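You operate a simulated robot arm through the tools that you are given. There is no shell and no other tool. Be economical: measure what you need, move in short steps, check, and stop when the job is done.

You are at the controls of a simulated two-armed robot. One attempt, no reset.

Task
Fetch the juice bottle from the fridge door and shake it well.
Fine: stand it on the top between fridge and larder and shut the door first; shake till the two layers are one; set it down there again, still mixed. Set down upright: juice bottle. Where these are worked on the way, their far stop is far enough and under half their travel is too little: fridge door.
Where things are to end (x, y in the base frame): juice bottle within 6 cm of [100, -23].

Only the result counts: the job must be done as asked and must still hold three seconds after the hand-in. Knocking over, shifting, dropping, spilling or breaking anything else fails it.

Robot
Two 7-joint arms with two-finger parallel grippers on one trunk, on a base that drives. Base frame: it is fixed to the floor where the robot stands at the start and does not move with it; the origin is under the middle of the robot, x ahead of it, y to its left, z up. Units: cm, rad, N and s.
The left shoulder is at the start at [7, 16.3, 127], the right one opposite. With the tool pointing down near the work surface each hand reaches from about 10 to 80 cm from the robot's upright axis, wherever it stands, measured 20 degrees to its own side. Places, roughly: alarm button [80, 50, 50]; bottle guard [90, 60, 70]; butter flap [90, 30, 140]; fast freeze button [80, 40, 50]; fridge dial [80, 10, 50]; fridge door [80, 30, 110]; holiday switch [80, 60, 50]; top between fridge and larder [110, -40, 90]; vent slider [100, 20, 70]. Payload 3.43 kg a hand.
The TCP of each hand is the grasp point between the finger pads, 3.4 cm short of the fingertips. In the tool frame z runs along the fingers and y along their closing line. Largest opening 12.8 cm; finger width 2.4, thickness 1.2; the body of the gripper, 4.8 by 13 cm, starts 9.6 cm behind the TCP.
Orientation is told as [roll, pitch, yaw] about the base's x, y, z axes, in that order, counted from this pose: with the fingers straight down and closing along the base's y, the tool's x points along the base's -x, its y along +y and its z along -z.

Tools
- The arms move only by the tool move_arm. It takes "left_increments", "right_increments" or both (then of equal length, played together; a hand with none holds still); each is a list of rows, each a list of 7 numbers: the closure, from 0 (fully open) to 1 (shut), then the shift along the base's x, y, z in cm, then the turn, a rotation vector about the base's x, y, z in rad. In form: [[fingers, tx, ty, tz, ax, ay, az], ...]. A call has 1 to 8 rows; each row is the pose to reach, as a shift and turn from the pose commanded when the call began. Each row takes 0.2 s and may step no farther than 5 cm and 0.15 rad from the row before; otherwise, or with a gripper value out of range, the whole call is refused. Where a pose cannot be reached the arm comes as near as it can. A force on the tool above 40 N (or 10 N above the force at the start of the call, whichever is more), or a blocked arm, ends the call early, and 0.2 s more pass. The fingers move at their own pace (about 15.3 cm/s each) and stop on an object; they squeeze with about 20 N. The grip force told is the motor's: it shows also when the fingers shut on nothing. Time passes only in rows, and 0.2 s behind the last, so rows that repeat a pose let the fingers close. It gives the time, the measured TCP pose, the force on the tool (base axes), the opening and the grip force at its end, in the units of the frame above (readings bear some noise), with the torque about the TCP (base axes, N m) and any sound that the robot's microphone picked up.
- Cameras (640 x 400 px; columns grow to the right, rows downward): "scene" is now at [13.57, 0.15, 148.57]; the picture's right is [0.03, -1.00, 0.00], its down [-0.67, -0.02, -0.74] and it looks along [0.74, 0.02, -0.68] (base axes); focal length 289 px, centre (320, 200). "left" rides on the left gripper at [7.6, 1.1, -16] in its tool frame; the picture's right is [-0.15, 0.99, 0.00], its down [-0.88, -0.13, -0.46] and it looks along [-0.45, -0.07, 0.89] (tool axes); focal length 234 px, centre (320, 200). "right" rides on the right gripper at [7.6, -1.1, -16] in its tool frame; the picture's right is [0.15, 0.99, 0.00], its down [-0.88, 0.13, -0.46] and it looks along [-0.45, 0.07, 0.89] (tool axes); focal length 234 px, centre (320, 200). There is no depth. A picture from a camera that has moved, and an enlarged one, comes with that camera's place and axes in the base frame and with its lens.
- snapshot(camera): a new picture of that camera. No time passes.
- move_column(by): slides the trunk up (or, below 0, down) by that many cm; the arms and the scene camera ride with it, the base frame stays. It gives what a move gives, with no picture.
- steer(legs): drives the robot by 1 to 6 legs, each [ahead, left, turn to the left] in cm, cm and rad, along the robot's own axes; the way and the turn of a leg run together, so that a leg with both is an arc; at most 150 cm and 3.142 rad a leg. The arms and the cameras ride along, it lands a little off, and it stops where it bumps. It gives what a move gives.
- turn_head(pan, tilt): turns the head with the scene camera to pan (to the left, within 1.501 rad either way) and tilt (down, from -0.506 to 1.204), counted from straight ahead of the robot. It gives what a move gives.
- zoom(camera, box): a new picture of the part [left, top, right, bottom] of that camera's present view, enlarged. No time passes.
- job_done(): hands the job in; it is judged then, once.

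Go step by step. Nothing tells you exact positions but the pictures and the camera data: compare them with the known pose of the tool, close in by small moves and look again before you grip or let go. The budget is 120 turns and 108 pictures, counting those below and the enlarged ones. Unless the task says otherwise, let go and move clear before handing in, and close with one line.

The tools are called after ">>>" as a command line: name --argument value ..., lists and objects as JSON in quotes. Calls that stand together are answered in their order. move_arm: Moves the arms, as the interface text tells. Its arguments: {"type":"object","properties":{"left_increments":{"type":"array"},"right_increments":{"type":"array"}},"required":[]} The other tools are called the same way: move_column (by) slides the trunk up or down; steer (legs) drives the base; turn_head (pan, tilt) turns the head that bears the scene camera; snapshot (camera) takes a picture; zoom (camera, box) takes an enlarged picture of a part of a camera's view; job_done () hands the job in.

At the start:

```text
t: 0.0
left_eef_pos: [52.25, 23.1, 117.17]
left_orientation: [0.0, 0.0, 0.003]
left_contact_force: [0.0, -0.6, 0.8]
left_torque: [0.0, -0.02, -0.01]
left_grip_width: 12.82
left_grip_force: 0.1
right_eef_pos: [48.24, -19.66, 121.36]
right_orientation: [0.002, 0.0, -0.004]
right_contact_force: [-0.2, -0.6, 0.2]
right_torque: [0.01, 0.01, 0.01]
right_grip_width: 12.77
right_grip_force: 0.2
trunk travel left (down, up): [-75.0, 19.0]
robot x, y, heading: [0.28, 0.05, 0.001]
head pan, tilt: [0.026, 0.74]
```

scene: 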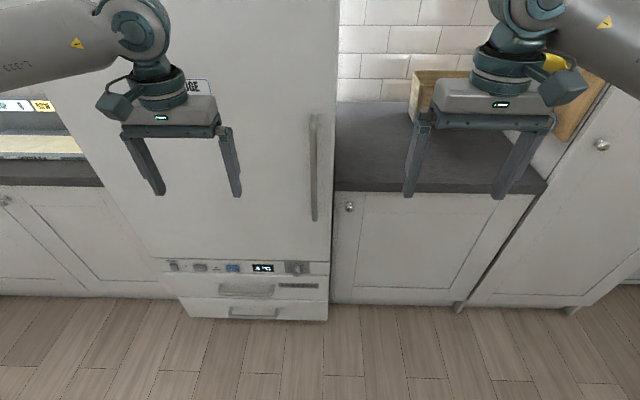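
right: 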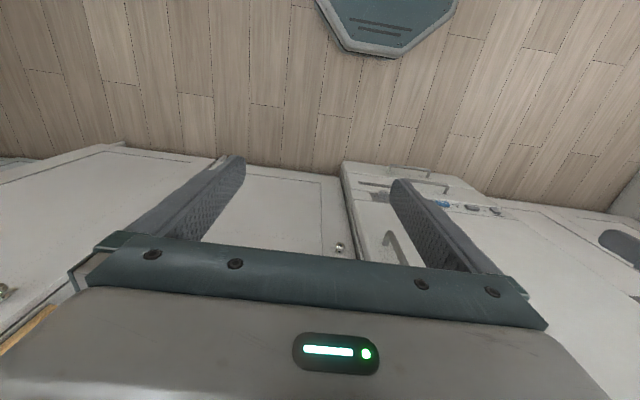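
left: 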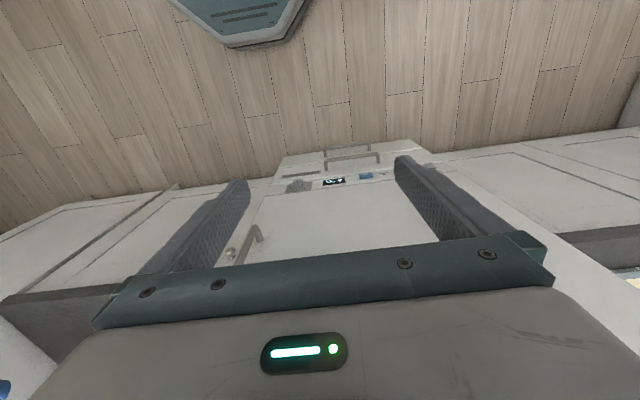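

I see the closed fridge, its vertical handle at about y≈3, z 81–117, with the dark top to its right. I'll look around before I move.

>>> turn_head --pan 0.0 --tilt 0.35

>>> snapshot --camera "scene"

```text
t: 0.9
left_eef_pos: [52.45, 23.07, 117.16]
left_orientation: [0.0, 0.0, 0.001]
left_contact_force: [0.1, 0.1, -0.2]
left_torque: [0.02, 0.0, 0.01]
left_grip_width: 12.77
left_grip_force: 0.0
right_eef_pos: [48.22, -19.68, 121.41]
right_orientation: [0.003, 0.003, -0.005]
right_contact_force: [-0.7, -0.7, -0.6]
right_torque: [0.04, -0.02, -0.01]
right_grip_width: 12.78
right_grip_force: 0.2
trunk travel left (down, up): [-75.0, 19.0]
robot x, y, heading: [0.22, 0.01, 0.002]
head pan, tilt: [0.0, 0.351]
```

```text
104 pictures are left
camera scene: at [14.56, -0.07, 152.05], right [0.0, -1.0, 0.0], down [-0.34, 0.0, -0.94], along [0.94, 0.0, -0.34], focal length 289 px, centre (320, 200)
```

scene: 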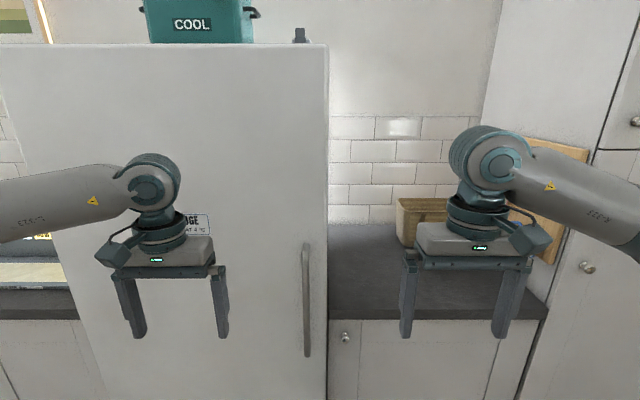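

The handle bar stands at roughly (77, 3, 81–117) and the door hinges on the left near y≈64. I'll turn the left hand to point ahead at handle height, and move the right hand out of the way.

>>> move_arm --left_increments '[[0, -0.5, -1, -1.5, 0, -0.15, 0], [0, -1, -2, -3, 0, -0.3, 0], [0, -1.5, -3, -4.5, 0, -0.45, 0], [0, -2, -4, -6, 0, -0.6, 0], [0, -2, -6, -8, 0, -0.75, 0], [0, -2, -8, -10, 0, -0.9, 0], [0, -2, -10, -12, 0, -1.05, 0], [0, -2, -12, -14, 0, -1.2, 0]]' --right_increments '[[0, 0, -2, 0, 0, 0, 0], [0, 0, -4, 0, 0, 0, 0], [0, 0, -6, 0, 0, 0, 0], [0, 0, -8, 0, 0, 0, 0], [0, 0, -10, 0, 0, 0, 0], [0, 0, -12, 0, 0, 0, 0], [0, 0, -13, 0, 0, 0, 0], [0, 0, -14, 0, 0, 0, 0]]'

>>> move_arm --left_increments '[[0, 1, -2, -1, 0, -0.14, 0], [0, 3, -4, -2, 0, -0.28, 0], [0, 5, -7, -3, 0, -0.37, 0], [0, 5, -7, -3, 0, -0.37, 0]]'

>>> snapshot --camera "scene"

>>> snapshot --camera "left"

```text
t: 2.7
left_eef_pos: [51.68, 8.87, 102.44]
left_orientation: [-0.055, -1.204, 0.046]
left_contact_force: [0.0, 6.7, -5.7]
left_torque: [-0.27, -0.67, -0.78]
left_grip_width: 12.77
left_grip_force: 0.1
left hand out of reach, approached as far as the arm can: row 4, 5, 6, 7, 8
right_eef_pos: [48.13, -34.36, 121.35]
right_orientation: [0.009, -0.001, -0.003]
right_contact_force: [-1.3, -1.5, -0.9]
right_torque: [0.18, -0.04, 0.02]
right_grip_width: 12.81
right_grip_force: 0.1
trunk travel left (down, up): [-75.0, 19.0]
robot x, y, heading: [0.12, -0.06, -0.001]
head pan, tilt: [0.0, 0.351]
```

```text
t: 3.7
left_eef_pos: [60.65, -0.56, 101.98]
left_orientation: [-0.224, -1.565, 0.232]
left_contact_force: [-0.6, 0.6, 0.3]
left_torque: [0.01, -0.01, 0.01]
left_grip_width: 12.81
left_grip_force: 0.0
left hand out of reach, approached as far as the arm can: row 1, 2, 3, 4
right_eef_pos: [48.17, -33.67, 121.55]
right_orientation: [0.001, 0.001, 0.0]
right_contact_force: [0.9, -0.5, 0.0]
right_torque: [-0.03, 0.0, -0.01]
right_grip_width: 12.78
right_grip_force: 0.1
trunk travel left (down, up): [-75.0, 19.0]
robot x, y, heading: [0.22, -0.03, 0.001]
head pan, tilt: [0.0, 0.351]
```

```text
103 pictures are left
camera scene: at [14.53, -0.05, 152.06], right [0.0, -1.0, 0.0], down [-0.34, 0.0, -0.94], along [0.94, 0.0, -0.34], focal length 289 px, centre (320, 200)
```

scene: 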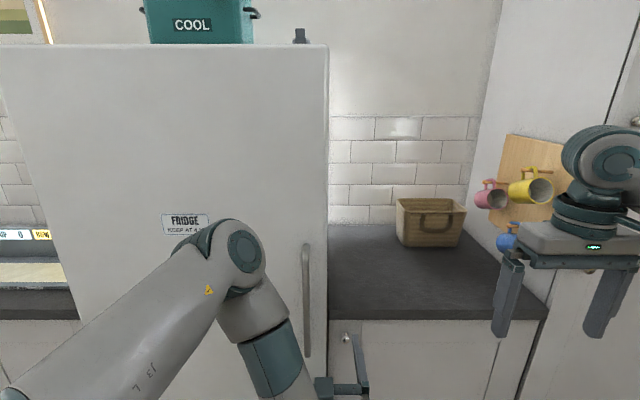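

```text
102 pictures are left
camera left: at [44.63, 0.41, 94.46], right [0.0, 0.99, 0.15], down [-0.45, -0.13, 0.88], along [0.89, -0.06, 0.45], focal length 234 px, centre (320, 200)
```

left: 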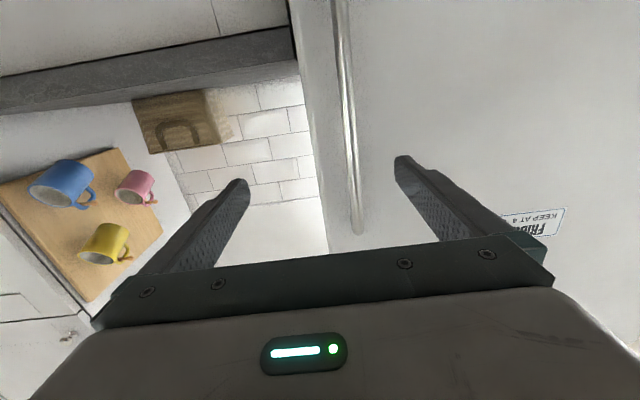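

The handle's top is at about (76.6, 3.4, 117). The left hand stopped off the pose I commanded, so I'll move it ahead and to the left in small steps and check where it lands.

>>> move_arm --left_increments '[[0, 2, 1.5, -0.5, 0, 0, 0], [0, 4, 3, -1, 0, 0, 0], [0, 5, 4, -2, 0, 0, 0], [0, 5, 4, -2, 0, 0, 0]]'

>>> snapshot --camera "left"

```text
t: 4.7
left_eef_pos: [64.22, -0.3, 102.96]
left_orientation: [-0.121, -1.559, 0.139]
left_contact_force: [0.0, -0.2, 0.2]
left_torque: [-0.04, 0.02, -0.03]
left_grip_width: 12.75
left_grip_force: 0.1
left hand out of reach, approached as far as the arm can: row 1, 2, 3, 4
right_eef_pos: [48.29, -33.68, 121.45]
right_orientation: [0.001, 0.002, -0.004]
right_contact_force: [0.3, 0.5, -0.7]
right_torque: [0.0, 0.01, 0.02]
right_grip_width: 12.79
right_grip_force: 0.1
trunk travel left (down, up): [-75.0, 19.0]
robot x, y, heading: [0.09, 0.31, 0.0]
head pan, tilt: [0.0, 0.351]
```

```text
101 pictures are left
camera left: at [48.14, 0.5, 95.49], right [-0.02, 0.99, 0.14], down [-0.44, -0.14, 0.89], along [0.9, -0.05, 0.44], focal length 234 px, centre (320, 200)
```

left: 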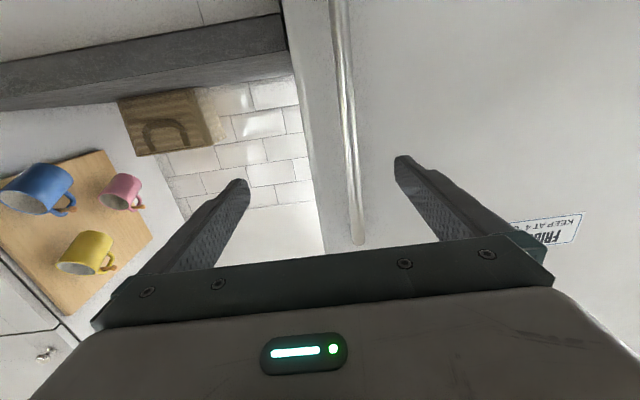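

The arm is cramped at this height and distance. I'll lower the trunk and back the base off a little so the hand can reach straight ahead more easily.

>>> steer --legs '[[-15, 0, 0]]'

>>> move_column --by -18

>>> move_arm --left_increments '[[0, 3, 1, 4, 0, 0, 0], [0, 6, 2, 8, 0, 0, 0], [0, 9, 3, 12, 0, 0, 0], [0, 12, 3.5, 14, 0, 0, 0], [0, 15, 3.7, 15, 0, 0, 0], [0, 15, 3.7, 15, 0, 0, 0]]'

```text
t: 6.0
left_eef_pos: [49.53, -0.26, 102.88]
left_orientation: [-0.076, -1.557, 0.094]
left_contact_force: [-0.2, 0.2, -0.7]
left_torque: [0.0, 0.01, -0.04]
left_grip_width: 12.8
left_grip_force: 0.1
right_eef_pos: [33.62, -33.7, 121.38]
right_orientation: [0.002, 0.003, -0.004]
right_contact_force: [0.0, 0.5, -0.5]
right_torque: [0.02, 0.04, 0.01]
right_grip_width: 12.83
right_grip_force: 0.0
trunk travel left (down, up): [-75.0, 19.0]
robot x, y, heading: [-14.62, 0.03, 0.0]
head pan, tilt: [0.0, 0.351]
```

```text
t: 8.0
left_eef_pos: [49.31, -0.3, 85.03]
left_orientation: [-0.112, -1.559, 0.127]
left_contact_force: [-0.3, 0.6, 0.0]
left_torque: [-0.01, 0.04, 0.0]
left_grip_width: 12.8
left_grip_force: 0.2
right_eef_pos: [33.41, -33.76, 103.5]
right_orientation: [0.002, 0.002, -0.003]
right_contact_force: [0.5, 0.1, -0.5]
right_torque: [-0.01, -0.01, 0.01]
right_grip_width: 12.78
right_grip_force: 0.0
trunk travel left (down, up): [-57.0, 37.0]
robot x, y, heading: [-14.98, -0.13, -0.001]
head pan, tilt: [0.0, 0.351]
```

```text
refused: row 1 steps farther than a row can; nothing moved
```

>>> move_arm --left_increments '[[0, 2, 1, 3, 0, 0, 0], [0, 4, 2, 6, 0, 0, 0], [0, 6, 3, 9, 0, 0, 0], [0, 9, 3.5, 12, 0, 0, 0], [0, 12, 3.7, 15, 0, 0, 0], [0, 15, 3.7, 15, 0, 0, 0], [0, 15, 3.7, 15, 0, 0, 0]]'

>>> snapshot --camera "left"

>>> snapshot --camera "scene"

```text
t: 9.6
left_eef_pos: [64.32, 3.31, 99.79]
left_orientation: [-0.122, -1.558, 0.141]
left_contact_force: [-0.1, 0.9, 0.1]
left_torque: [-0.02, 0.01, 0.02]
left_grip_width: 12.8
left_grip_force: 0.0
right_eef_pos: [33.41, -33.78, 103.52]
right_orientation: [0.002, -0.002, -0.003]
right_contact_force: [0.7, 0.1, 0.0]
right_torque: [-0.01, -0.03, 0.0]
right_grip_width: 12.8
right_grip_force: 0.1
trunk travel left (down, up): [-57.0, 37.0]
robot x, y, heading: [-14.92, -0.16, -0.004]
head pan, tilt: [0.0, 0.351]
```

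```text
100 pictures are left
camera left: at [48.28, 4.1, 92.28], right [-0.02, 0.99, 0.14], down [-0.44, -0.14, 0.89], along [0.9, -0.05, 0.44], focal length 234 px, centre (320, 200)
```

left: 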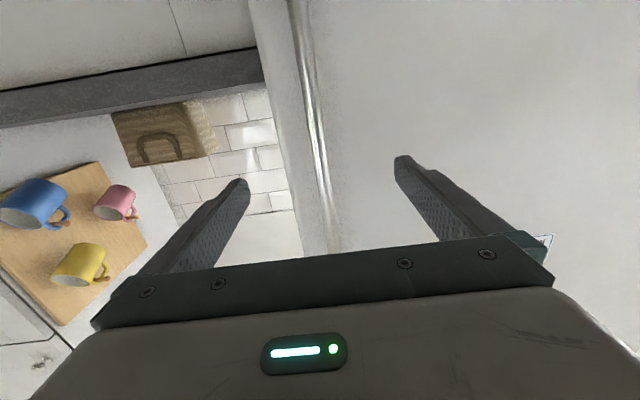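

```text
99 pictures are left
camera scene: at [-0.31, -0.05, 134.07], right [0.0, -1.0, 0.0], down [-0.34, 0.0, -0.94], along [0.94, 0.0, -0.34], focal length 289 px, centre (320, 200)
```

scene: 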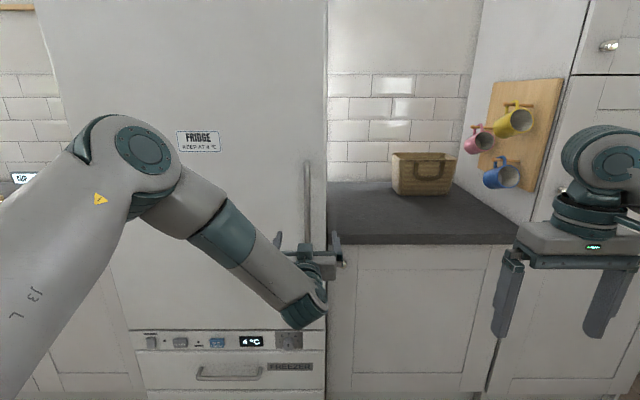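

The bar is centred between the fingers. I'll move ahead 11 cm and close on it.

>>> move_arm --left_increments '[[0, 4, 0, 0, 0, 0, 0], [0, 8, 0, 0, 0, 0, 0], [0, 11, 0, 0, 0, 0, 0], [0, 11, 0, 0, 0, 0, 0], [0.7, 11, 0, 0, 0, 0, 0], [1, 11, 0, 0, 0, 0, 0], [1, 11, 0, 0, 0, 0, 0], [1, 11, 0, 0, 0, 0, 0]]'

>>> snapshot --camera "left"

```text
t: 11.4
left_eef_pos: [75.27, 3.5, 99.86]
left_orientation: [-0.073, -1.558, 0.093]
left_contact_force: [0.6, 1.2, -0.8]
left_torque: [0.2, -0.13, 0.03]
left_grip_width: 1.77
left_grip_force: 45.2
right_eef_pos: [33.52, -33.71, 103.46]
right_orientation: [0.002, 0.003, -0.003]
right_contact_force: [-0.5, -0.4, -0.4]
right_torque: [-0.02, 0.01, 0.02]
right_grip_width: 12.78
right_grip_force: 0.0
trunk travel left (down, up): [-57.0, 37.0]
robot x, y, heading: [-14.78, -0.14, -0.001]
head pan, tilt: [0.0, 0.351]
```

```text
98 pictures are left
camera left: at [59.19, 4.24, 92.46], right [-0.02, 0.99, 0.15], down [-0.44, -0.14, 0.89], along [0.9, -0.05, 0.44], focal length 234 px, centre (320, 200)
```

left: 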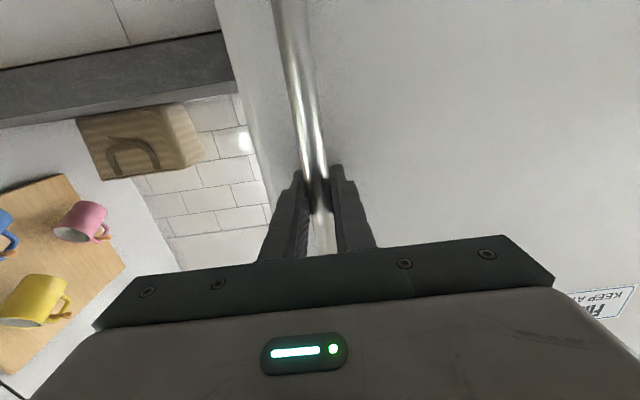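

The bar is gripped at 1.8 cm wide. I'll pull gently at first, following the arc of the door.

>>> move_arm --left_increments '[[1, -1.5, 0.1, 0, 0, 0, -0.025], [1, -3, 0.3, 0, 0, 0, -0.05], [1, -4.5, 0.5, 0, 0, 0, -0.075], [1, -6, 0.8, 0, 0, 0, -0.1], [1, -6, 0.8, 0, 0, 0, -0.1]]'

>>> snapshot --camera "scene"

```text
t: 12.0
left_eef_pos: [72.56, 3.88, 99.82]
left_orientation: [0.042, -1.532, -0.033]
left_contact_force: [2.2, 14.8, -13.2]
left_torque: [-0.41, 0.35, 0.12]
left_grip_width: 1.8
left_grip_force: 44.8
left hand out of reach, approached as far as the arm can: row 1, 2, 3
right_eef_pos: [33.66, -33.36, 103.48]
right_orientation: [0.004, 0.001, 0.002]
right_contact_force: [-0.1, 0.0, -0.5]
right_torque: [0.08, -0.05, 0.02]
right_grip_width: 12.78
right_grip_force: 0.0
trunk travel left (down, up): [-57.0, 37.0]
robot x, y, heading: [-14.64, 0.18, 0.006]
head pan, tilt: [0.0, 0.351]
stopped in row 3 (left hand): the force on the tool passed its limit at 43 N (the readings are from after the stop); the commanded pose is now the measured one
```

```text
97 pictures are left
camera scene: at [-0.17, 0.03, 134.04], right [0.01, -1.0, 0.0], down [-0.34, 0.0, -0.94], along [0.94, 0.0, -0.34], focal length 289 px, centre (320, 200)
```

scene: 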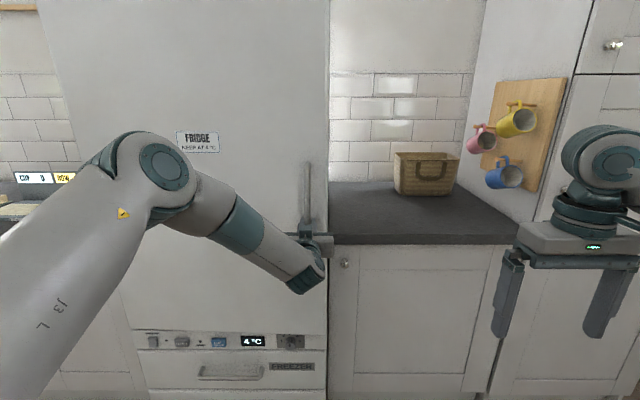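

The door has started to move and the force has dropped. The wrist has little yaw left, so I'll pull without turning and let the fingers pivot on the round bar.

>>> move_arm --left_increments '[[1, -2, 0.2, 0, 0, 0, 0], [1, -4, 0.6, 0, 0, 0, 0], [1, -6, 1.0, 0, 0, 0, 0], [1, -8, 1.5, 0, 0, 0, 0], [1, -8, 1.5, 0, 0, 0, 0]]'

>>> snapshot --camera "scene"

```text
t: 13.2
left_eef_pos: [64.87, 5.55, 99.97]
left_orientation: [-0.012, -1.535, 0.022]
left_contact_force: [7.4, 28.1, -22.5]
left_torque: [0.07, -0.06, -0.05]
left_grip_width: 1.77
left_grip_force: 45.3
right_eef_pos: [33.89, -32.95, 103.34]
right_orientation: [-0.002, 0.005, 0.0]
right_contact_force: [0.6, 0.3, -0.5]
right_torque: [-0.04, -0.02, 0.01]
right_grip_width: 12.8
right_grip_force: 0.0
trunk travel left (down, up): [-57.0, 37.0]
robot x, y, heading: [-14.54, 0.04, 0.002]
head pan, tilt: [0.0, 0.351]
```

```text
96 pictures are left
camera scene: at [0.23, 0.53, 134.0], right [0.0, -1.0, 0.0], down [-0.35, -0.01, -0.94], along [0.94, 0.0, -0.35], focal length 289 px, centre (320, 200)
```

scene: 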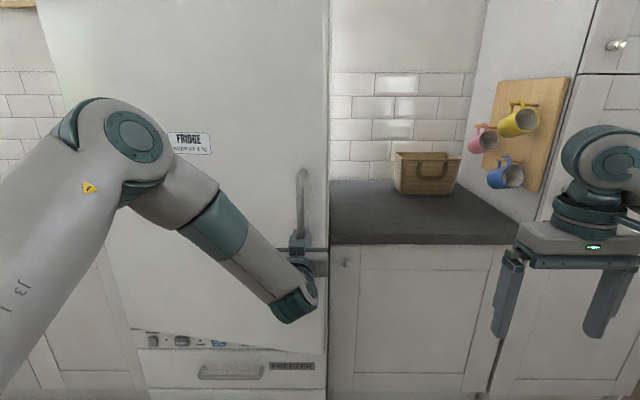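

The door is about 10° open. I'll loosen the grip to a cage around the bar so it can pivot freely, and keep pulling along the arc.

>>> move_arm --left_increments '[[0.75, 0, 0, 0, 0, 0, 0], [0.75, -2, 0.4, 0, 0, 0, 0], [0.75, -5, 1.5, 0, 0, 0, 0], [0.75, -8, 2.7, 0, 0, 0, 0], [0.75, -11, 4.2, 0, 0, 0, 0], [0.75, -14, 5.7, 0, 0, 0, 0], [0.75, -14, 5.7, 0, 0, 0, 0]]'

>>> snapshot --camera "scene"

```text
t: 14.8
left_eef_pos: [50.35, 9.5, 100.9]
left_orientation: [0.064, -1.538, -0.054]
left_contact_force: [0.1, -0.2, 0.2]
left_torque: [0.03, -0.03, 0.0]
left_grip_width: 3.21
left_grip_force: 0.1
left hand out of reach, approached as far as the arm can: row 5, 6, 7
right_eef_pos: [33.59, -33.41, 103.42]
right_orientation: [0.002, 0.002, 0.002]
right_contact_force: [1.0, -0.7, 0.2]
right_torque: [0.01, 0.01, -0.02]
right_grip_width: 12.82
right_grip_force: 0.1
trunk travel left (down, up): [-57.0, 37.0]
robot x, y, heading: [-15.18, -0.07, 0.001]
head pan, tilt: [0.0, 0.351]
```

```text
95 pictures are left
camera scene: at [-0.17, 0.03, 134.05], right [0.0, -1.0, 0.0], down [-0.34, 0.0, -0.94], along [0.94, 0.0, -0.34], focal length 289 px, centre (320, 200)
```

scene: 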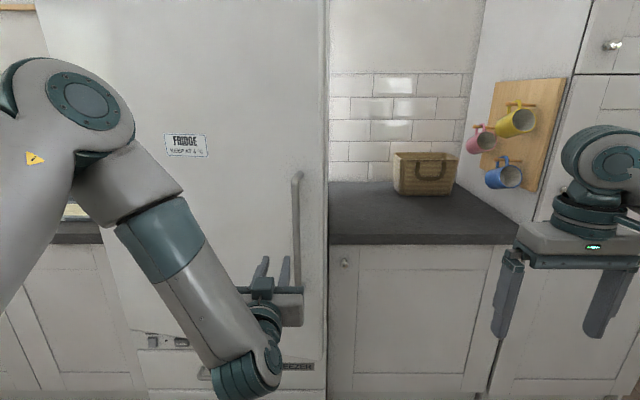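

The bar slipped out of the loose cage and the door stays ajar, with the bar near (65, 5.5). I'll open the fingers, look, and grip it again.

>>> move_arm --left_increments '[[0, 0, 0, 0, 0, 0, 0], [0, 0, -2, -0.5, 0, 0, 0], [0, 1, -4, -1, 0, 0, 0], [0, 2, -4, -1, 0, 0, 0]]'

>>> snapshot --camera "left"

```text
t: 15.8
left_eef_pos: [52.12, 5.61, 99.82]
left_orientation: [0.047, -1.54, -0.043]
left_contact_force: [0.2, 0.7, -0.8]
left_torque: [0.01, 0.01, 0.01]
left_grip_width: 12.78
left_grip_force: 0.1
right_eef_pos: [33.63, -33.39, 103.48]
right_orientation: [0.003, 0.001, 0.003]
right_contact_force: [-0.6, -0.6, -0.4]
right_torque: [-0.04, 0.0, 0.0]
right_grip_width: 12.8
right_grip_force: 0.1
trunk travel left (down, up): [-57.0, 37.0]
robot x, y, heading: [-14.75, -0.01, 0.005]
head pan, tilt: [0.0, 0.351]
```

```text
94 pictures are left
camera left: at [35.98, 6.62, 92.63], right [0.0, 0.99, 0.15], down [-0.43, -0.13, 0.89], along [0.9, -0.06, 0.42], focal length 234 px, centre (320, 200)
```

left: 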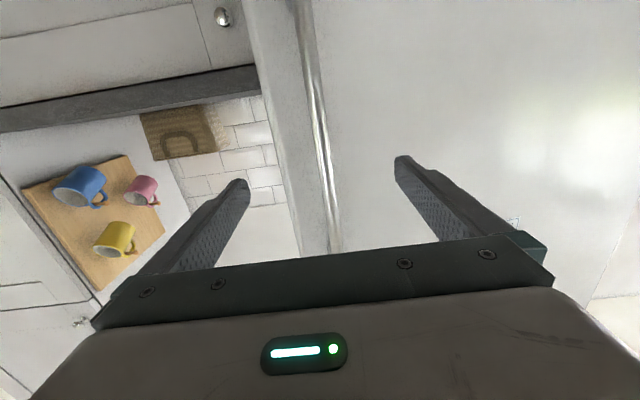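

The bar is centred again, so I'll advance 13 cm and grip firmly.

>>> move_arm --left_increments '[[0, 4.5, 0, 0, 0, 0, 0], [0, 9, 0, 0, 0, 0, 0], [0, 13, 0, 0, 0, 0, 0], [0, 13, 0, 0, 0, 0, 0], [1, 13, 0, 0, 0, 0, 0], [1, 13, 0, 0, 0, 0, 0], [1, 13, 0, 0, 0, 0, 0]]'

>>> snapshot --camera "left"

```text
t: 17.4
left_eef_pos: [64.92, 4.31, 100.24]
left_orientation: [0.173, -1.534, -0.173]
left_contact_force: [-8.7, -35.2, -3.6]
left_torque: [-0.12, -0.03, -1.12]
left_grip_width: 9.91
left_grip_force: 20.3
right_eef_pos: [33.43, -33.94, 103.41]
right_orientation: [0.007, 0.0, -0.002]
right_contact_force: [0.4, 0.7, 0.2]
right_torque: [-0.01, 0.05, -0.02]
right_grip_width: 12.82
right_grip_force: 0.0
trunk travel left (down, up): [-57.0, 37.0]
robot x, y, heading: [-14.84, -0.23, -0.001]
head pan, tilt: [0.0, 0.351]
```

```text
93 pictures are left
camera left: at [48.67, 5.45, 93.24], right [0.01, 0.99, 0.15], down [-0.42, -0.14, 0.9], along [0.91, -0.07, 0.42], focal length 234 px, centre (320, 200)
```

left: 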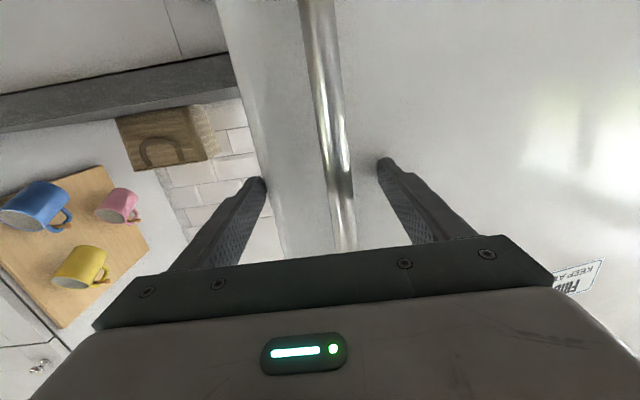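

A fingertip caught the door's right edge, so the hand is too deep and the bar is nearer than I thought. I'll open, back off about 3 cm and close again.

>>> move_arm --left_increments '[[0, 0, 0, 0, 0, 0, 0], [0, -2, 1, 0, 0, 0, 0], [0, -3.5, 1.5, 0, 0, 0, 0], [1, -3.5, 1.5, 0, 0, 0, 0], [1, -3.5, 1.5, 0, 0, 0, 0], [1, -3.5, 1.5, 0, 0, 0, 0], [1, -3.5, 1.5, 0, 0, 0, 0]]'

>>> snapshot --camera "left"

```text
t: 19.0
left_eef_pos: [61.33, 5.12, 100.44]
left_orientation: [0.19, -1.532, -0.194]
left_contact_force: [-11.8, -40.6, -9.9]
left_torque: [0.58, 0.57, -1.91]
left_grip_width: 9.95
left_grip_force: 20.8
left hand out of reach, approached as far as the arm can: row 2, 3, 4, 5, 6, 7
right_eef_pos: [33.42, -33.84, 103.29]
right_orientation: [0.007, 0.002, 0.0]
right_contact_force: [-0.5, 1.1, -0.7]
right_torque: [0.02, -0.02, 0.0]
right_grip_width: 12.79
right_grip_force: 0.0
trunk travel left (down, up): [-57.0, 37.0]
robot x, y, heading: [-14.86, 0.13, -0.0]
head pan, tilt: [0.0, 0.351]
```

```text
92 pictures are left
camera left: at [45.09, 6.33, 93.42], right [0.01, 0.99, 0.15], down [-0.42, -0.14, 0.9], along [0.91, -0.07, 0.42], focal length 234 px, centre (320, 200)
```

left: 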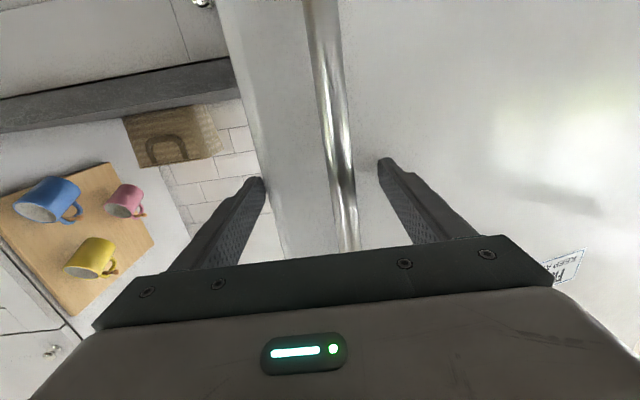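

>>> zoom --camera "scene" --box '[120, 100, 440, 400]'

```text
1.33 times, centred on (280, 250) of scene
camera zoom: at [-0.26, -0.61, 134.05], right [0.0, -1.0, -0.01], down [-0.34, 0.0, -0.94], along [0.94, 0.0, -0.34], focal length 386 px, centre (373, 133)
```

zoom: 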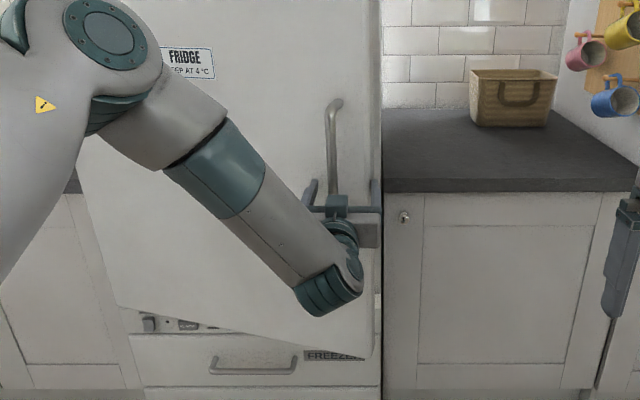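

The bar is at about x≈61.6 and my fingertip is still beside the door's edge. I'll open, back off a further 2.5 cm and close again.

>>> move_arm --left_increments '[[0, 0, 0, 0, 0, 0, 0], [0, 0, 0.5, 0, 0, 0, 0], [0, -2.5, 1, 0, 0, 0, 0], [0, -2.5, 1, 0, 0, 0, 0]]'

>>> snapshot --camera "left"

```text
t: 20.0
left_eef_pos: [59.05, 7.15, 100.52]
left_orientation: [0.064, -1.536, -0.046]
left_contact_force: [-0.7, 0.3, -0.8]
left_torque: [-0.01, -0.01, 0.02]
left_grip_width: 12.79
left_grip_force: 0.2
left hand out of reach, approached as far as the arm can: row 2
right_eef_pos: [33.59, -33.39, 103.43]
right_orientation: [0.003, 0.002, 0.001]
right_contact_force: [0.2, 0.6, -0.7]
right_torque: [0.02, 0.04, 0.01]
right_grip_width: 12.81
right_grip_force: 0.0
trunk travel left (down, up): [-57.0, 37.0]
robot x, y, heading: [-14.7, 0.22, 0.006]
head pan, tilt: [0.0, 0.351]
```

```text
90 pictures are left
camera left: at [42.77, 7.95, 93.45], right [-0.01, 0.99, 0.15], down [-0.42, -0.14, 0.9], along [0.91, -0.05, 0.42], focal length 234 px, centre (320, 200)
```

left: 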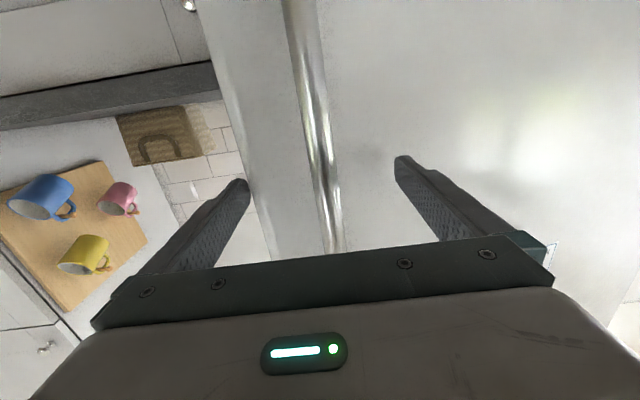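

The bar is centred at about x≈62. I'll half-close the fingers so they clear the door edge, then move in 2.3 cm and grip.

>>> move_arm --left_increments '[[0.55, 0, 0, 0, 0, 0, 0], [0.55, 0, 0, 0, 0, 0, 0], [0.55, 1.2, 0, 0, 0, 0, 0], [0.55, 2.3, 0, 0, 0, 0, 0], [1, 2.3, 0, 0, 0, 0, 0], [1, 2.3, 0, 0, 0, 0, 0], [1, 2.3, 0, 0, 0, 0, 0]]'

>>> snapshot --camera "left"

```text
t: 20.6
left_eef_pos: [58.5, 4.95, 100.55]
left_orientation: [-0.018, -1.531, -0.007]
left_contact_force: [-5.7, -24.5, 3.1]
left_torque: [0.16, -0.42, -1.49]
left_grip_width: 7.71
left_grip_force: 16.9
right_eef_pos: [33.34, -33.82, 103.52]
right_orientation: [0.002, -0.001, -0.005]
right_contact_force: [0.4, 1.0, 0.1]
right_torque: [-0.08, 0.03, 0.01]
right_grip_width: 12.78
right_grip_force: 0.1
trunk travel left (down, up): [-57.0, 37.0]
robot x, y, heading: [-14.74, -0.06, -0.007]
head pan, tilt: [0.0, 0.351]
stopped in row 2 (left hand): the force on the tool passed its limit at 42 N (the readings are from after the stop); the commanded pose is now the measured one
```

```text
89 pictures are left
camera left: at [42.29, 6.43, 93.51], right [0.03, 0.99, 0.15], down [-0.42, -0.12, 0.9], along [0.9, -0.09, 0.42], focal length 234 px, centre (320, 200)
```

left: 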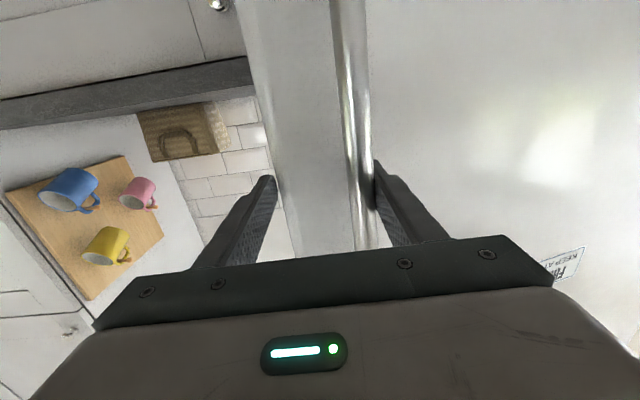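

The fingers now pinch the bar and the door's edge together, at 7.7 cm. That works as a pulling grip, so I'll close it and pull a bit.

>>> move_arm --left_increments '[[1, 0, 1, 0, 0, 0, 0], [1, 0, 1.5, 0, 0, 0, 0], [1, -1.5, 2, 0, 0, 0, 0], [1, -3, 2.5, 0, 0, 0, 0], [1, -4.5, 3, 0, 0, 0, 0]]'

>>> snapshot --camera "left"

```text
t: 21.1
left_eef_pos: [58.28, 4.85, 100.66]
left_orientation: [0.032, -1.524, -0.065]
left_contact_force: [-0.6, -10.0, 1.8]
left_torque: [1.22, 0.31, -3.33]
left_grip_width: 7.7
left_grip_force: 44.9
left hand out of reach, approached as far as the arm can: row 1, 2
right_eef_pos: [33.1, -33.92, 103.49]
right_orientation: [-0.001, 0.0, -0.01]
right_contact_force: [0.7, -0.1, -0.2]
right_torque: [-0.06, 0.02, 0.0]
right_grip_width: 12.8
right_grip_force: 0.0
trunk travel left (down, up): [-57.0, 37.0]
robot x, y, heading: [-15.07, 0.02, -0.004]
head pan, tilt: [0.0, 0.351]
stopped in row 2 (left hand): the force on the tool passed its limit at 43 N (the readings are from after the stop); the commanded pose is now the measured one
```

```text
88 pictures are left
camera left: at [41.96, 6.64, 93.72], right [0.04, 0.99, 0.15], down [-0.42, -0.12, 0.9], along [0.91, -0.1, 0.41], focal length 234 px, centre (320, 200)
```

left: 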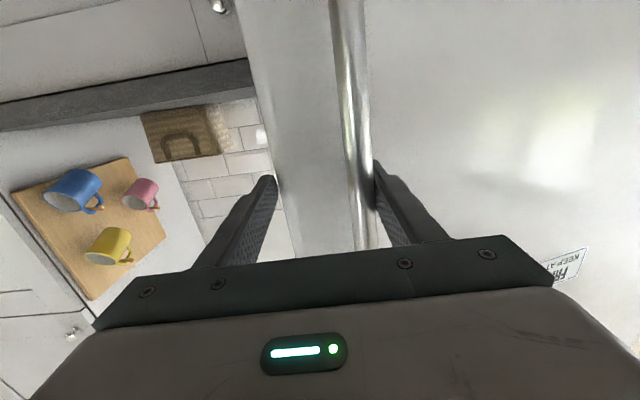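

The pinch holds at 45 N. I'll move the base around the hinge so the arm and door turn together, two legs of 0.1 rad.

>>> steer --legs '[[-6.3, 9.5, -0.1], [-6.3, 9.5, -0.1]]'

>>> snapshot --camera "scene"

>>> snapshot --camera "left"

```text
t: 23.1
left_eef_pos: [48.06, 9.79, 100.63]
left_orientation: [0.032, -1.524, -0.255]
left_contact_force: [0.1, -5.6, -5.1]
left_torque: [1.21, 0.1, -3.45]
left_grip_width: 7.48
left_grip_force: 44.6
right_eef_pos: [16.59, -23.69, 103.46]
right_orientation: [0.003, -0.001, -0.191]
right_contact_force: [-0.1, 0.2, -1.1]
right_torque: [-0.07, 0.01, 0.03]
right_grip_width: 12.81
right_grip_force: 0.1
trunk travel left (down, up): [-57.0, 37.0]
robot x, y, heading: [-24.32, 18.41, -0.193]
head pan, tilt: [0.0, 0.351]
stopped in leg 2: the force on the tool passed its limit at 41 N (the readings are from after the stop); the commanded pose is now the measured one
```

```text
87 pictures are left
camera scene: at [-10.22, 15.62, 134.04], right [-0.19, -0.98, 0.0], down [-0.34, 0.06, -0.94], along [0.92, -0.18, -0.34], focal length 289 px, centre (320, 200)
```

scene: 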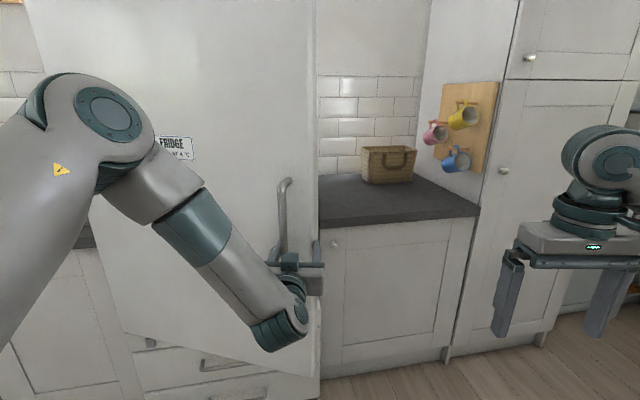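

```text
86 pictures are left
camera left: at [32.47, 14.5, 93.69], right [0.23, 0.96, 0.15], down [-0.43, -0.04, 0.9], along [0.87, -0.27, 0.41], focal length 234 px, centre (320, 200)
```

left: 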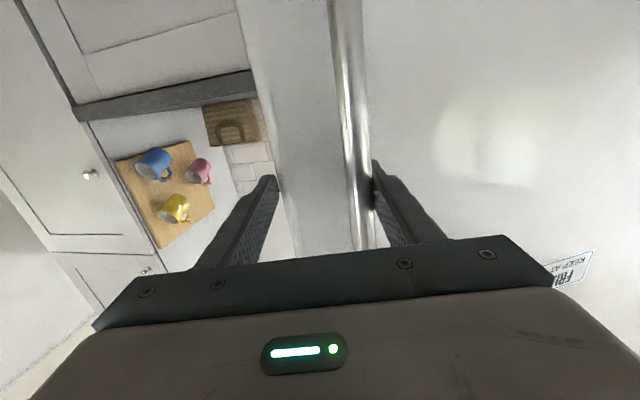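

That works well, and the arc puts the hinge near (78.6, 60). The door is about 27° open, so I'll carry on the same way.

>>> steer --legs '[[-6.1, 9.3, -0.1], [-6.1, 9.3, -0.1], [-6.1, 9.3, -0.1], [-6.1, 9.3, -0.1]]'

>>> snapshot --camera "scene"

```text
t: 25.3
left_eef_pos: [38.57, 16.6, 100.65]
left_orientation: [0.02, -1.523, -0.454]
left_contact_force: [4.5, 0.5, 2.3]
left_torque: [1.01, 0.62, -2.52]
left_grip_width: 7.26
left_grip_force: 45.2
right_eef_pos: [1.16, -9.73, 103.49]
right_orientation: [0.003, 0.0, -0.394]
right_contact_force: [0.2, -0.2, 0.4]
right_torque: [-0.01, 0.01, -0.01]
right_grip_width: 12.79
right_grip_force: 0.0
trunk travel left (down, up): [-57.0, 37.0]
robot x, y, heading: [-30.51, 39.91, -0.389]
head pan, tilt: [0.0, 0.351]
stopped in leg 2: the force on the tool passed its limit at 42 N (the readings are from after the stop); the commanded pose is now the measured one
```

```text
85 pictures are left
camera scene: at [-17.13, 34.21, 134.06], right [-0.38, -0.92, 0.0], down [-0.32, 0.13, -0.94], along [0.87, -0.36, -0.34], focal length 289 px, centre (320, 200)
```

scene: 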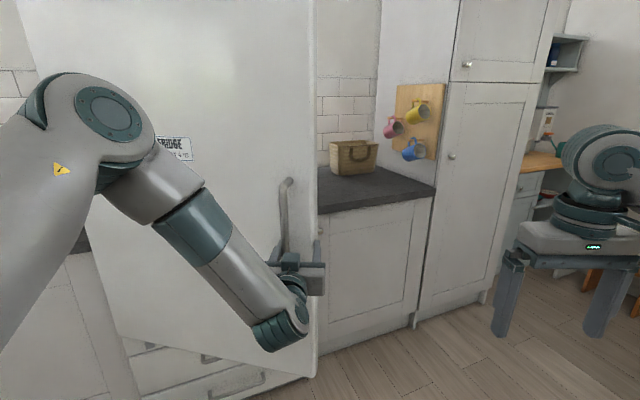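

>>> steer --legs '[[-6.1, 9.3, -0.1], [-6.1, 9.3, -0.1], [-6.1, 9.3, -0.1]]'

>>> snapshot --camera "scene"

```text
t: 27.9
left_eef_pos: [28.18, 27.92, 100.66]
left_orientation: [0.009, -1.523, -0.725]
left_contact_force: [-5.3, -7.0, -14.1]
left_torque: [0.68, -0.37, -3.45]
left_grip_width: 7.01
left_grip_force: 45.1
right_eef_pos: [-14.35, 12.8, 103.53]
right_orientation: [0.002, 0.0, -0.661]
right_contact_force: [-0.5, 0.4, -0.2]
right_torque: [-0.04, -0.01, 0.01]
right_grip_width: 12.79
right_grip_force: 0.0
trunk travel left (down, up): [-57.0, 37.0]
robot x, y, heading: [-31.94, 68.95, -0.654]
head pan, tilt: [0.0, 0.351]
stopped in leg 3: the force on the tool passed its limit at 42 N (the readings are from after the stop); the commanded pose is now the measured one
```

```text
84 pictures are left
camera scene: at [-20.51, 60.12, 134.04], right [-0.61, -0.79, 0.0], down [-0.27, 0.21, -0.94], along [0.74, -0.57, -0.34], focal length 289 px, centre (320, 200)
```

scene: 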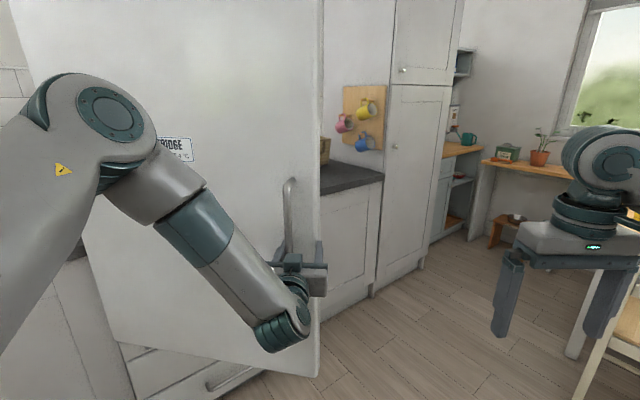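

The door is about 54° open now. I'll do two or three more legs.

>>> steer --legs '[[-6.1, 9.3, -0.1], [-6.1, 9.3, -0.1], [-6.1, 9.3, -0.1]]'

>>> snapshot --camera "scene"

>>> snapshot --camera "left"

```text
t: 29.3
left_eef_pos: [24.82, 32.86, 100.6]
left_orientation: [0.008, -1.52, -0.83]
left_contact_force: [4.2, -1.4, 2.1]
left_torque: [0.9, 0.34, -2.06]
left_grip_width: 6.88
left_grip_force: 45.0
right_eef_pos: [-18.9, 22.08, 103.49]
right_orientation: [0.003, 0.001, -0.763]
right_contact_force: [0.4, -0.1, -1.0]
right_torque: [-0.04, -0.05, 0.01]
right_grip_width: 12.79
right_grip_force: 0.0
trunk travel left (down, up): [-57.0, 37.0]
robot x, y, heading: [-30.75, 79.86, -0.765]
head pan, tilt: [0.0, 0.351]
stopped in leg 1: the force on the tool passed its limit at 42 N (the readings are from after the stop); the commanded pose is now the measured one
```

```text
83 pictures are left
camera scene: at [-20.09, 69.96, 134.07], right [-0.69, -0.73, 0.0], down [-0.25, 0.24, -0.94], along [0.68, -0.65, -0.34], focal length 289 px, centre (320, 200)
```

scene: 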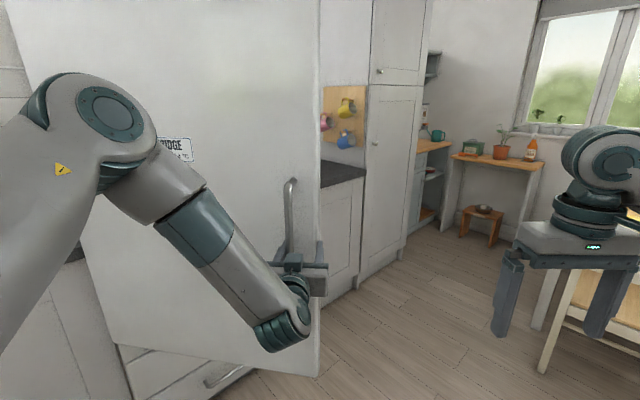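

```text
82 pictures are left
camera left: at [14.6, 45.56, 93.75], right [0.73, 0.67, 0.15], down [-0.38, 0.21, 0.9], along [0.57, -0.71, 0.41], focal length 234 px, centre (320, 200)
```

left: 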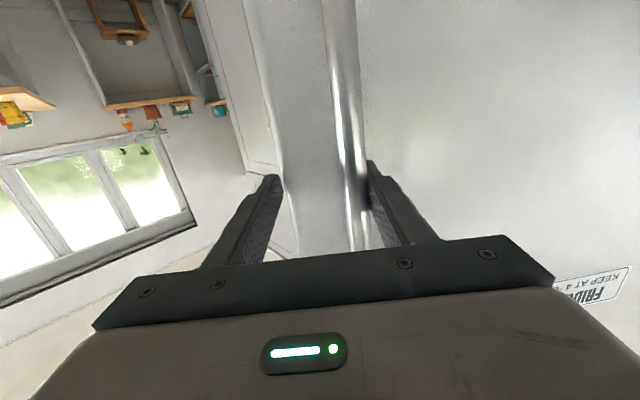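

>>> steer --legs '[[-6.1, 9.3, -0.1], [-6.1, 9.3, -0.1]]'

>>> steer --legs '[[-6.1, 9.3, -0.1], [-6.1, 9.3, -0.1]]'

>>> snapshot --camera "scene"

```text
t: 31.3
left_eef_pos: [20.04, 42.77, 100.62]
left_orientation: [-0.001, -1.522, -1.02]
left_contact_force: [-4.8, -2.5, -4.9]
left_torque: [0.79, -0.44, -3.31]
left_grip_width: 6.74
left_grip_force: 45.0
right_eef_pos: [-24.33, 40.37, 103.55]
right_orientation: [0.004, 0.001, -0.948]
right_contact_force: [-0.3, 1.0, -0.3]
right_torque: [-0.06, 0.01, -0.02]
right_grip_width: 12.84
right_grip_force: 0.1
trunk travel left (down, up): [-57.0, 37.0]
robot x, y, heading: [-25.54, 98.92, -0.949]
head pan, tilt: [0.0, 0.351]
stopped in leg 2: the force on the tool passed its limit at 40 N (the readings are from after the stop); the commanded pose is now the measured one
```

```text
t: 32.5
left_eef_pos: [18.06, 48.16, 100.47]
left_orientation: [-0.028, -1.518, -1.095]
left_contact_force: [-1.7, -4.0, -0.5]
left_torque: [0.21, -0.73, -3.16]
left_grip_width: 6.62
left_grip_force: 45.4
right_eef_pos: [-25.82, 50.41, 103.55]
right_orientation: [0.004, 0.0, -1.044]
right_contact_force: [0.1, -1.0, -0.1]
right_torque: [-0.03, 0.04, 0.01]
right_grip_width: 12.82
right_grip_force: 0.0
trunk travel left (down, up): [-57.0, 37.0]
robot x, y, heading: [-21.14, 109.12, -1.035]
head pan, tilt: [0.0, 0.351]
stopped in leg 1: the force on the tool passed its limit at 42 N (the readings are from after the stop); the commanded pose is now the measured one
```

```text
81 pictures are left
camera scene: at [-13.83, 96.61, 134.05], right [-0.86, -0.51, 0.0], down [-0.17, 0.3, -0.94], along [0.48, -0.81, -0.34], focal length 289 px, centre (320, 200)
```

scene: 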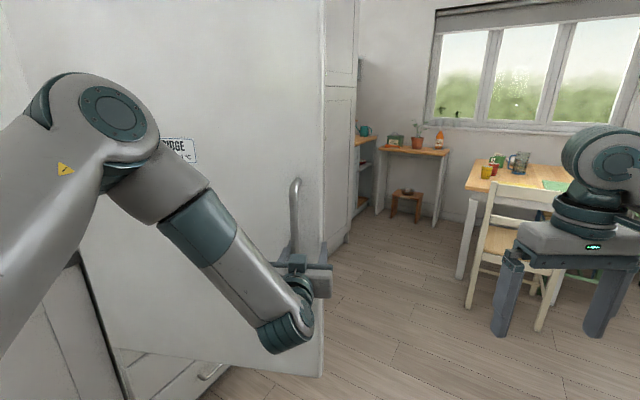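

The door is about 75° open, which is enough. I'll let go and draw the left hand back from the bar.

>>> move_arm --left_increments '[[0.3, 0, 0, 0, 0, 0, 0], [0, 0, 0, 0, 0, 0, 0], [0, -1.8, 3.5, 0, 0, 0, 0], [0, -3.6, 7, 0, 0, 0, 0], [0, -5.4, 10.5, 0, 0, 0, 0], [0, -7.2, 14, 0, 0, 0, 0]]'

>>> turn_head --pan -1.2 --tilt 0.5

>>> snapshot --camera "scene"

```text
t: 33.9
left_eef_pos: [10.9, 62.37, 100.7]
left_orientation: [-0.055, -1.522, -1.066]
left_contact_force: [-0.4, 0.2, 0.0]
left_torque: [-0.01, 0.03, -0.01]
left_grip_width: 12.79
left_grip_force: 0.0
right_eef_pos: [-25.78, 50.24, 103.44]
right_orientation: [0.005, 0.001, -1.042]
right_contact_force: [0.5, 0.0, 0.0]
right_torque: [0.02, -0.02, 0.0]
right_grip_width: 12.8
right_grip_force: 0.2
trunk travel left (down, up): [-57.0, 37.0]
robot x, y, heading: [-21.6, 108.9, -1.037]
head pan, tilt: [0.0, 0.351]
```

```text
t: 35.3
left_eef_pos: [11.0, 62.35, 100.59]
left_orientation: [-0.056, -1.521, -1.065]
left_contact_force: [0.2, 0.3, -1.1]
left_torque: [-0.02, 0.03, -0.01]
left_grip_width: 12.8
left_grip_force: 0.1
right_eef_pos: [-25.72, 50.32, 103.41]
right_orientation: [0.005, 0.0, -1.042]
right_contact_force: [-0.1, 0.3, 0.7]
right_torque: [0.03, 0.0, 0.02]
right_grip_width: 12.82
right_grip_force: 0.0
trunk travel left (down, up): [-57.0, 37.0]
robot x, y, heading: [-21.63, 108.91, -1.038]
head pan, tilt: [-1.201, 0.499]
```

```text
80 pictures are left
camera scene: at [-24.19, 97.44, 132.69], right [-0.79, 0.62, 0.0], down [0.3, 0.38, -0.88], along [-0.54, -0.69, -0.48], focal length 289 px, centre (320, 200)
```

scene: 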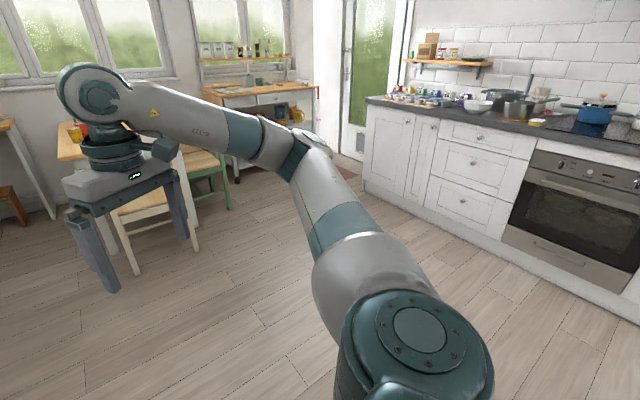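

There's plenty of room behind. I'll back away from the door, square up to heading 0, and slide right until I face the open fridge.

>>> steer --legs '[[-25.4, -43, 0], [0, 0, 1.037], [0, -99, 0]]'

>>> turn_head --pan 0.3 --tilt 0.45

>>> snapshot --camera "scene"

```text
t: 45.6
left_eef_pos: [-16.2, 12.38, 100.51]
left_orientation: [-0.052, -1.52, -0.044]
left_contact_force: [-1.0, 1.0, 0.3]
left_torque: [-0.02, 0.02, 0.03]
left_grip_width: 12.79
left_grip_force: 0.1
right_eef_pos: [-25.01, -25.34, 103.35]
right_orientation: [0.005, 0.003, -0.019]
right_contact_force: [1.0, -0.1, 0.1]
right_torque: [0.05, 0.01, -0.02]
right_grip_width: 12.8
right_grip_force: 0.0
trunk travel left (down, up): [-57.0, 37.0]
robot x, y, heading: [-72.93, 9.0, -0.008]
head pan, tilt: [-1.201, 0.499]
```

```text
t: 47.2
left_eef_pos: [-16.24, 12.27, 100.6]
left_orientation: [-0.056, -1.518, -0.038]
left_contact_force: [-0.3, 0.0, 0.2]
left_torque: [-0.02, 0.02, 0.01]
left_grip_width: 12.79
left_grip_force: 0.1
right_eef_pos: [-24.98, -25.22, 103.5]
right_orientation: [0.003, 0.002, -0.017]
right_contact_force: [0.2, -0.1, 0.0]
right_torque: [0.03, 0.0, 0.01]
right_grip_width: 12.82
right_grip_force: 0.1
trunk travel left (down, up): [-57.0, 37.0]
robot x, y, heading: [-72.96, 8.89, -0.01]
head pan, tilt: [0.3, 0.45]
```

```text
79 pictures are left
camera scene: at [-58.89, 11.43, 133.14], right [0.28, -0.96, 0.0], down [-0.42, -0.12, -0.9], along [0.86, 0.26, -0.44], focal length 289 px, centre (320, 200)
```

scene: 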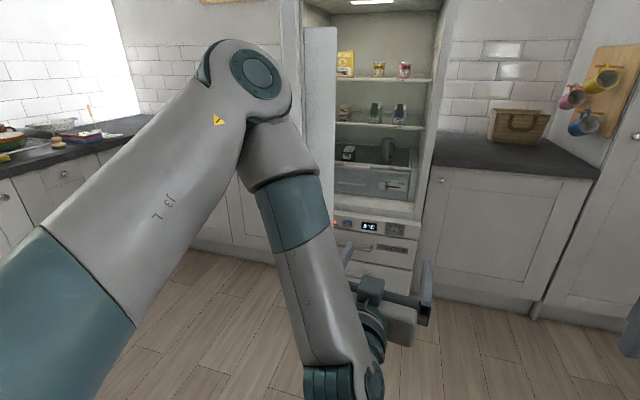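

The fridge interior is visible, but the door's inside is edge-on from here. I'll slide right for a view of its shelves.

>>> steer --legs '[[25, -40, 0]]'

>>> turn_head --pan 0.65 --tilt 0.4

>>> snapshot --camera "scene"

```text
t: 50.0
left_eef_pos: [8.46, -27.63, 100.67]
left_orientation: [-0.052, -1.521, -0.041]
left_contact_force: [0.0, -0.1, -0.2]
left_torque: [0.02, 0.01, -0.03]
left_grip_width: 12.79
left_grip_force: 0.0
right_eef_pos: [-0.3, -65.31, 103.36]
right_orientation: [0.005, 0.002, -0.016]
right_contact_force: [0.2, 1.1, -0.4]
right_torque: [0.03, -0.03, -0.03]
right_grip_width: 12.82
right_grip_force: 0.1
trunk travel left (down, up): [-57.0, 37.0]
robot x, y, heading: [-48.19, -31.1, -0.009]
head pan, tilt: [0.3, 0.45]
```

```text
t: 50.9
left_eef_pos: [8.3, -27.59, 100.67]
left_orientation: [-0.06, -1.521, -0.033]
left_contact_force: [0.0, 0.2, 0.7]
left_torque: [0.01, -0.01, -0.01]
left_grip_width: 12.82
left_grip_force: 0.0
right_eef_pos: [-0.32, -65.19, 103.5]
right_orientation: [0.004, 0.002, -0.016]
right_contact_force: [-0.2, -0.2, -0.1]
right_torque: [0.01, -0.01, 0.02]
right_grip_width: 12.79
right_grip_force: 0.1
trunk travel left (down, up): [-57.0, 37.0]
robot x, y, heading: [-47.95, -31.06, -0.01]
head pan, tilt: [0.649, 0.4]
```

```text
78 pictures are left
camera scene: at [-35.64, -25.68, 133.6], right [0.6, -0.8, 0.0], down [-0.31, -0.23, -0.92], along [0.74, 0.55, -0.39], focal length 289 px, centre (320, 200)
```

scene: 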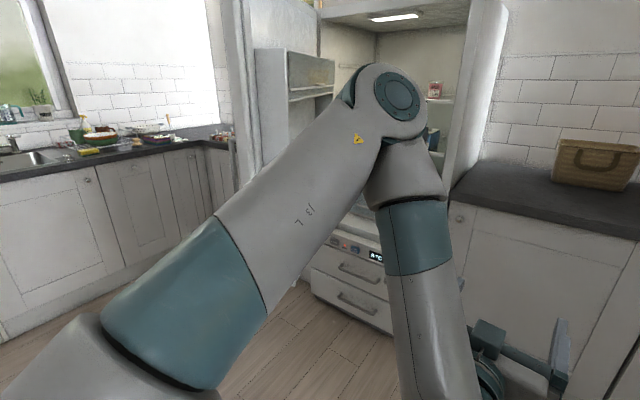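

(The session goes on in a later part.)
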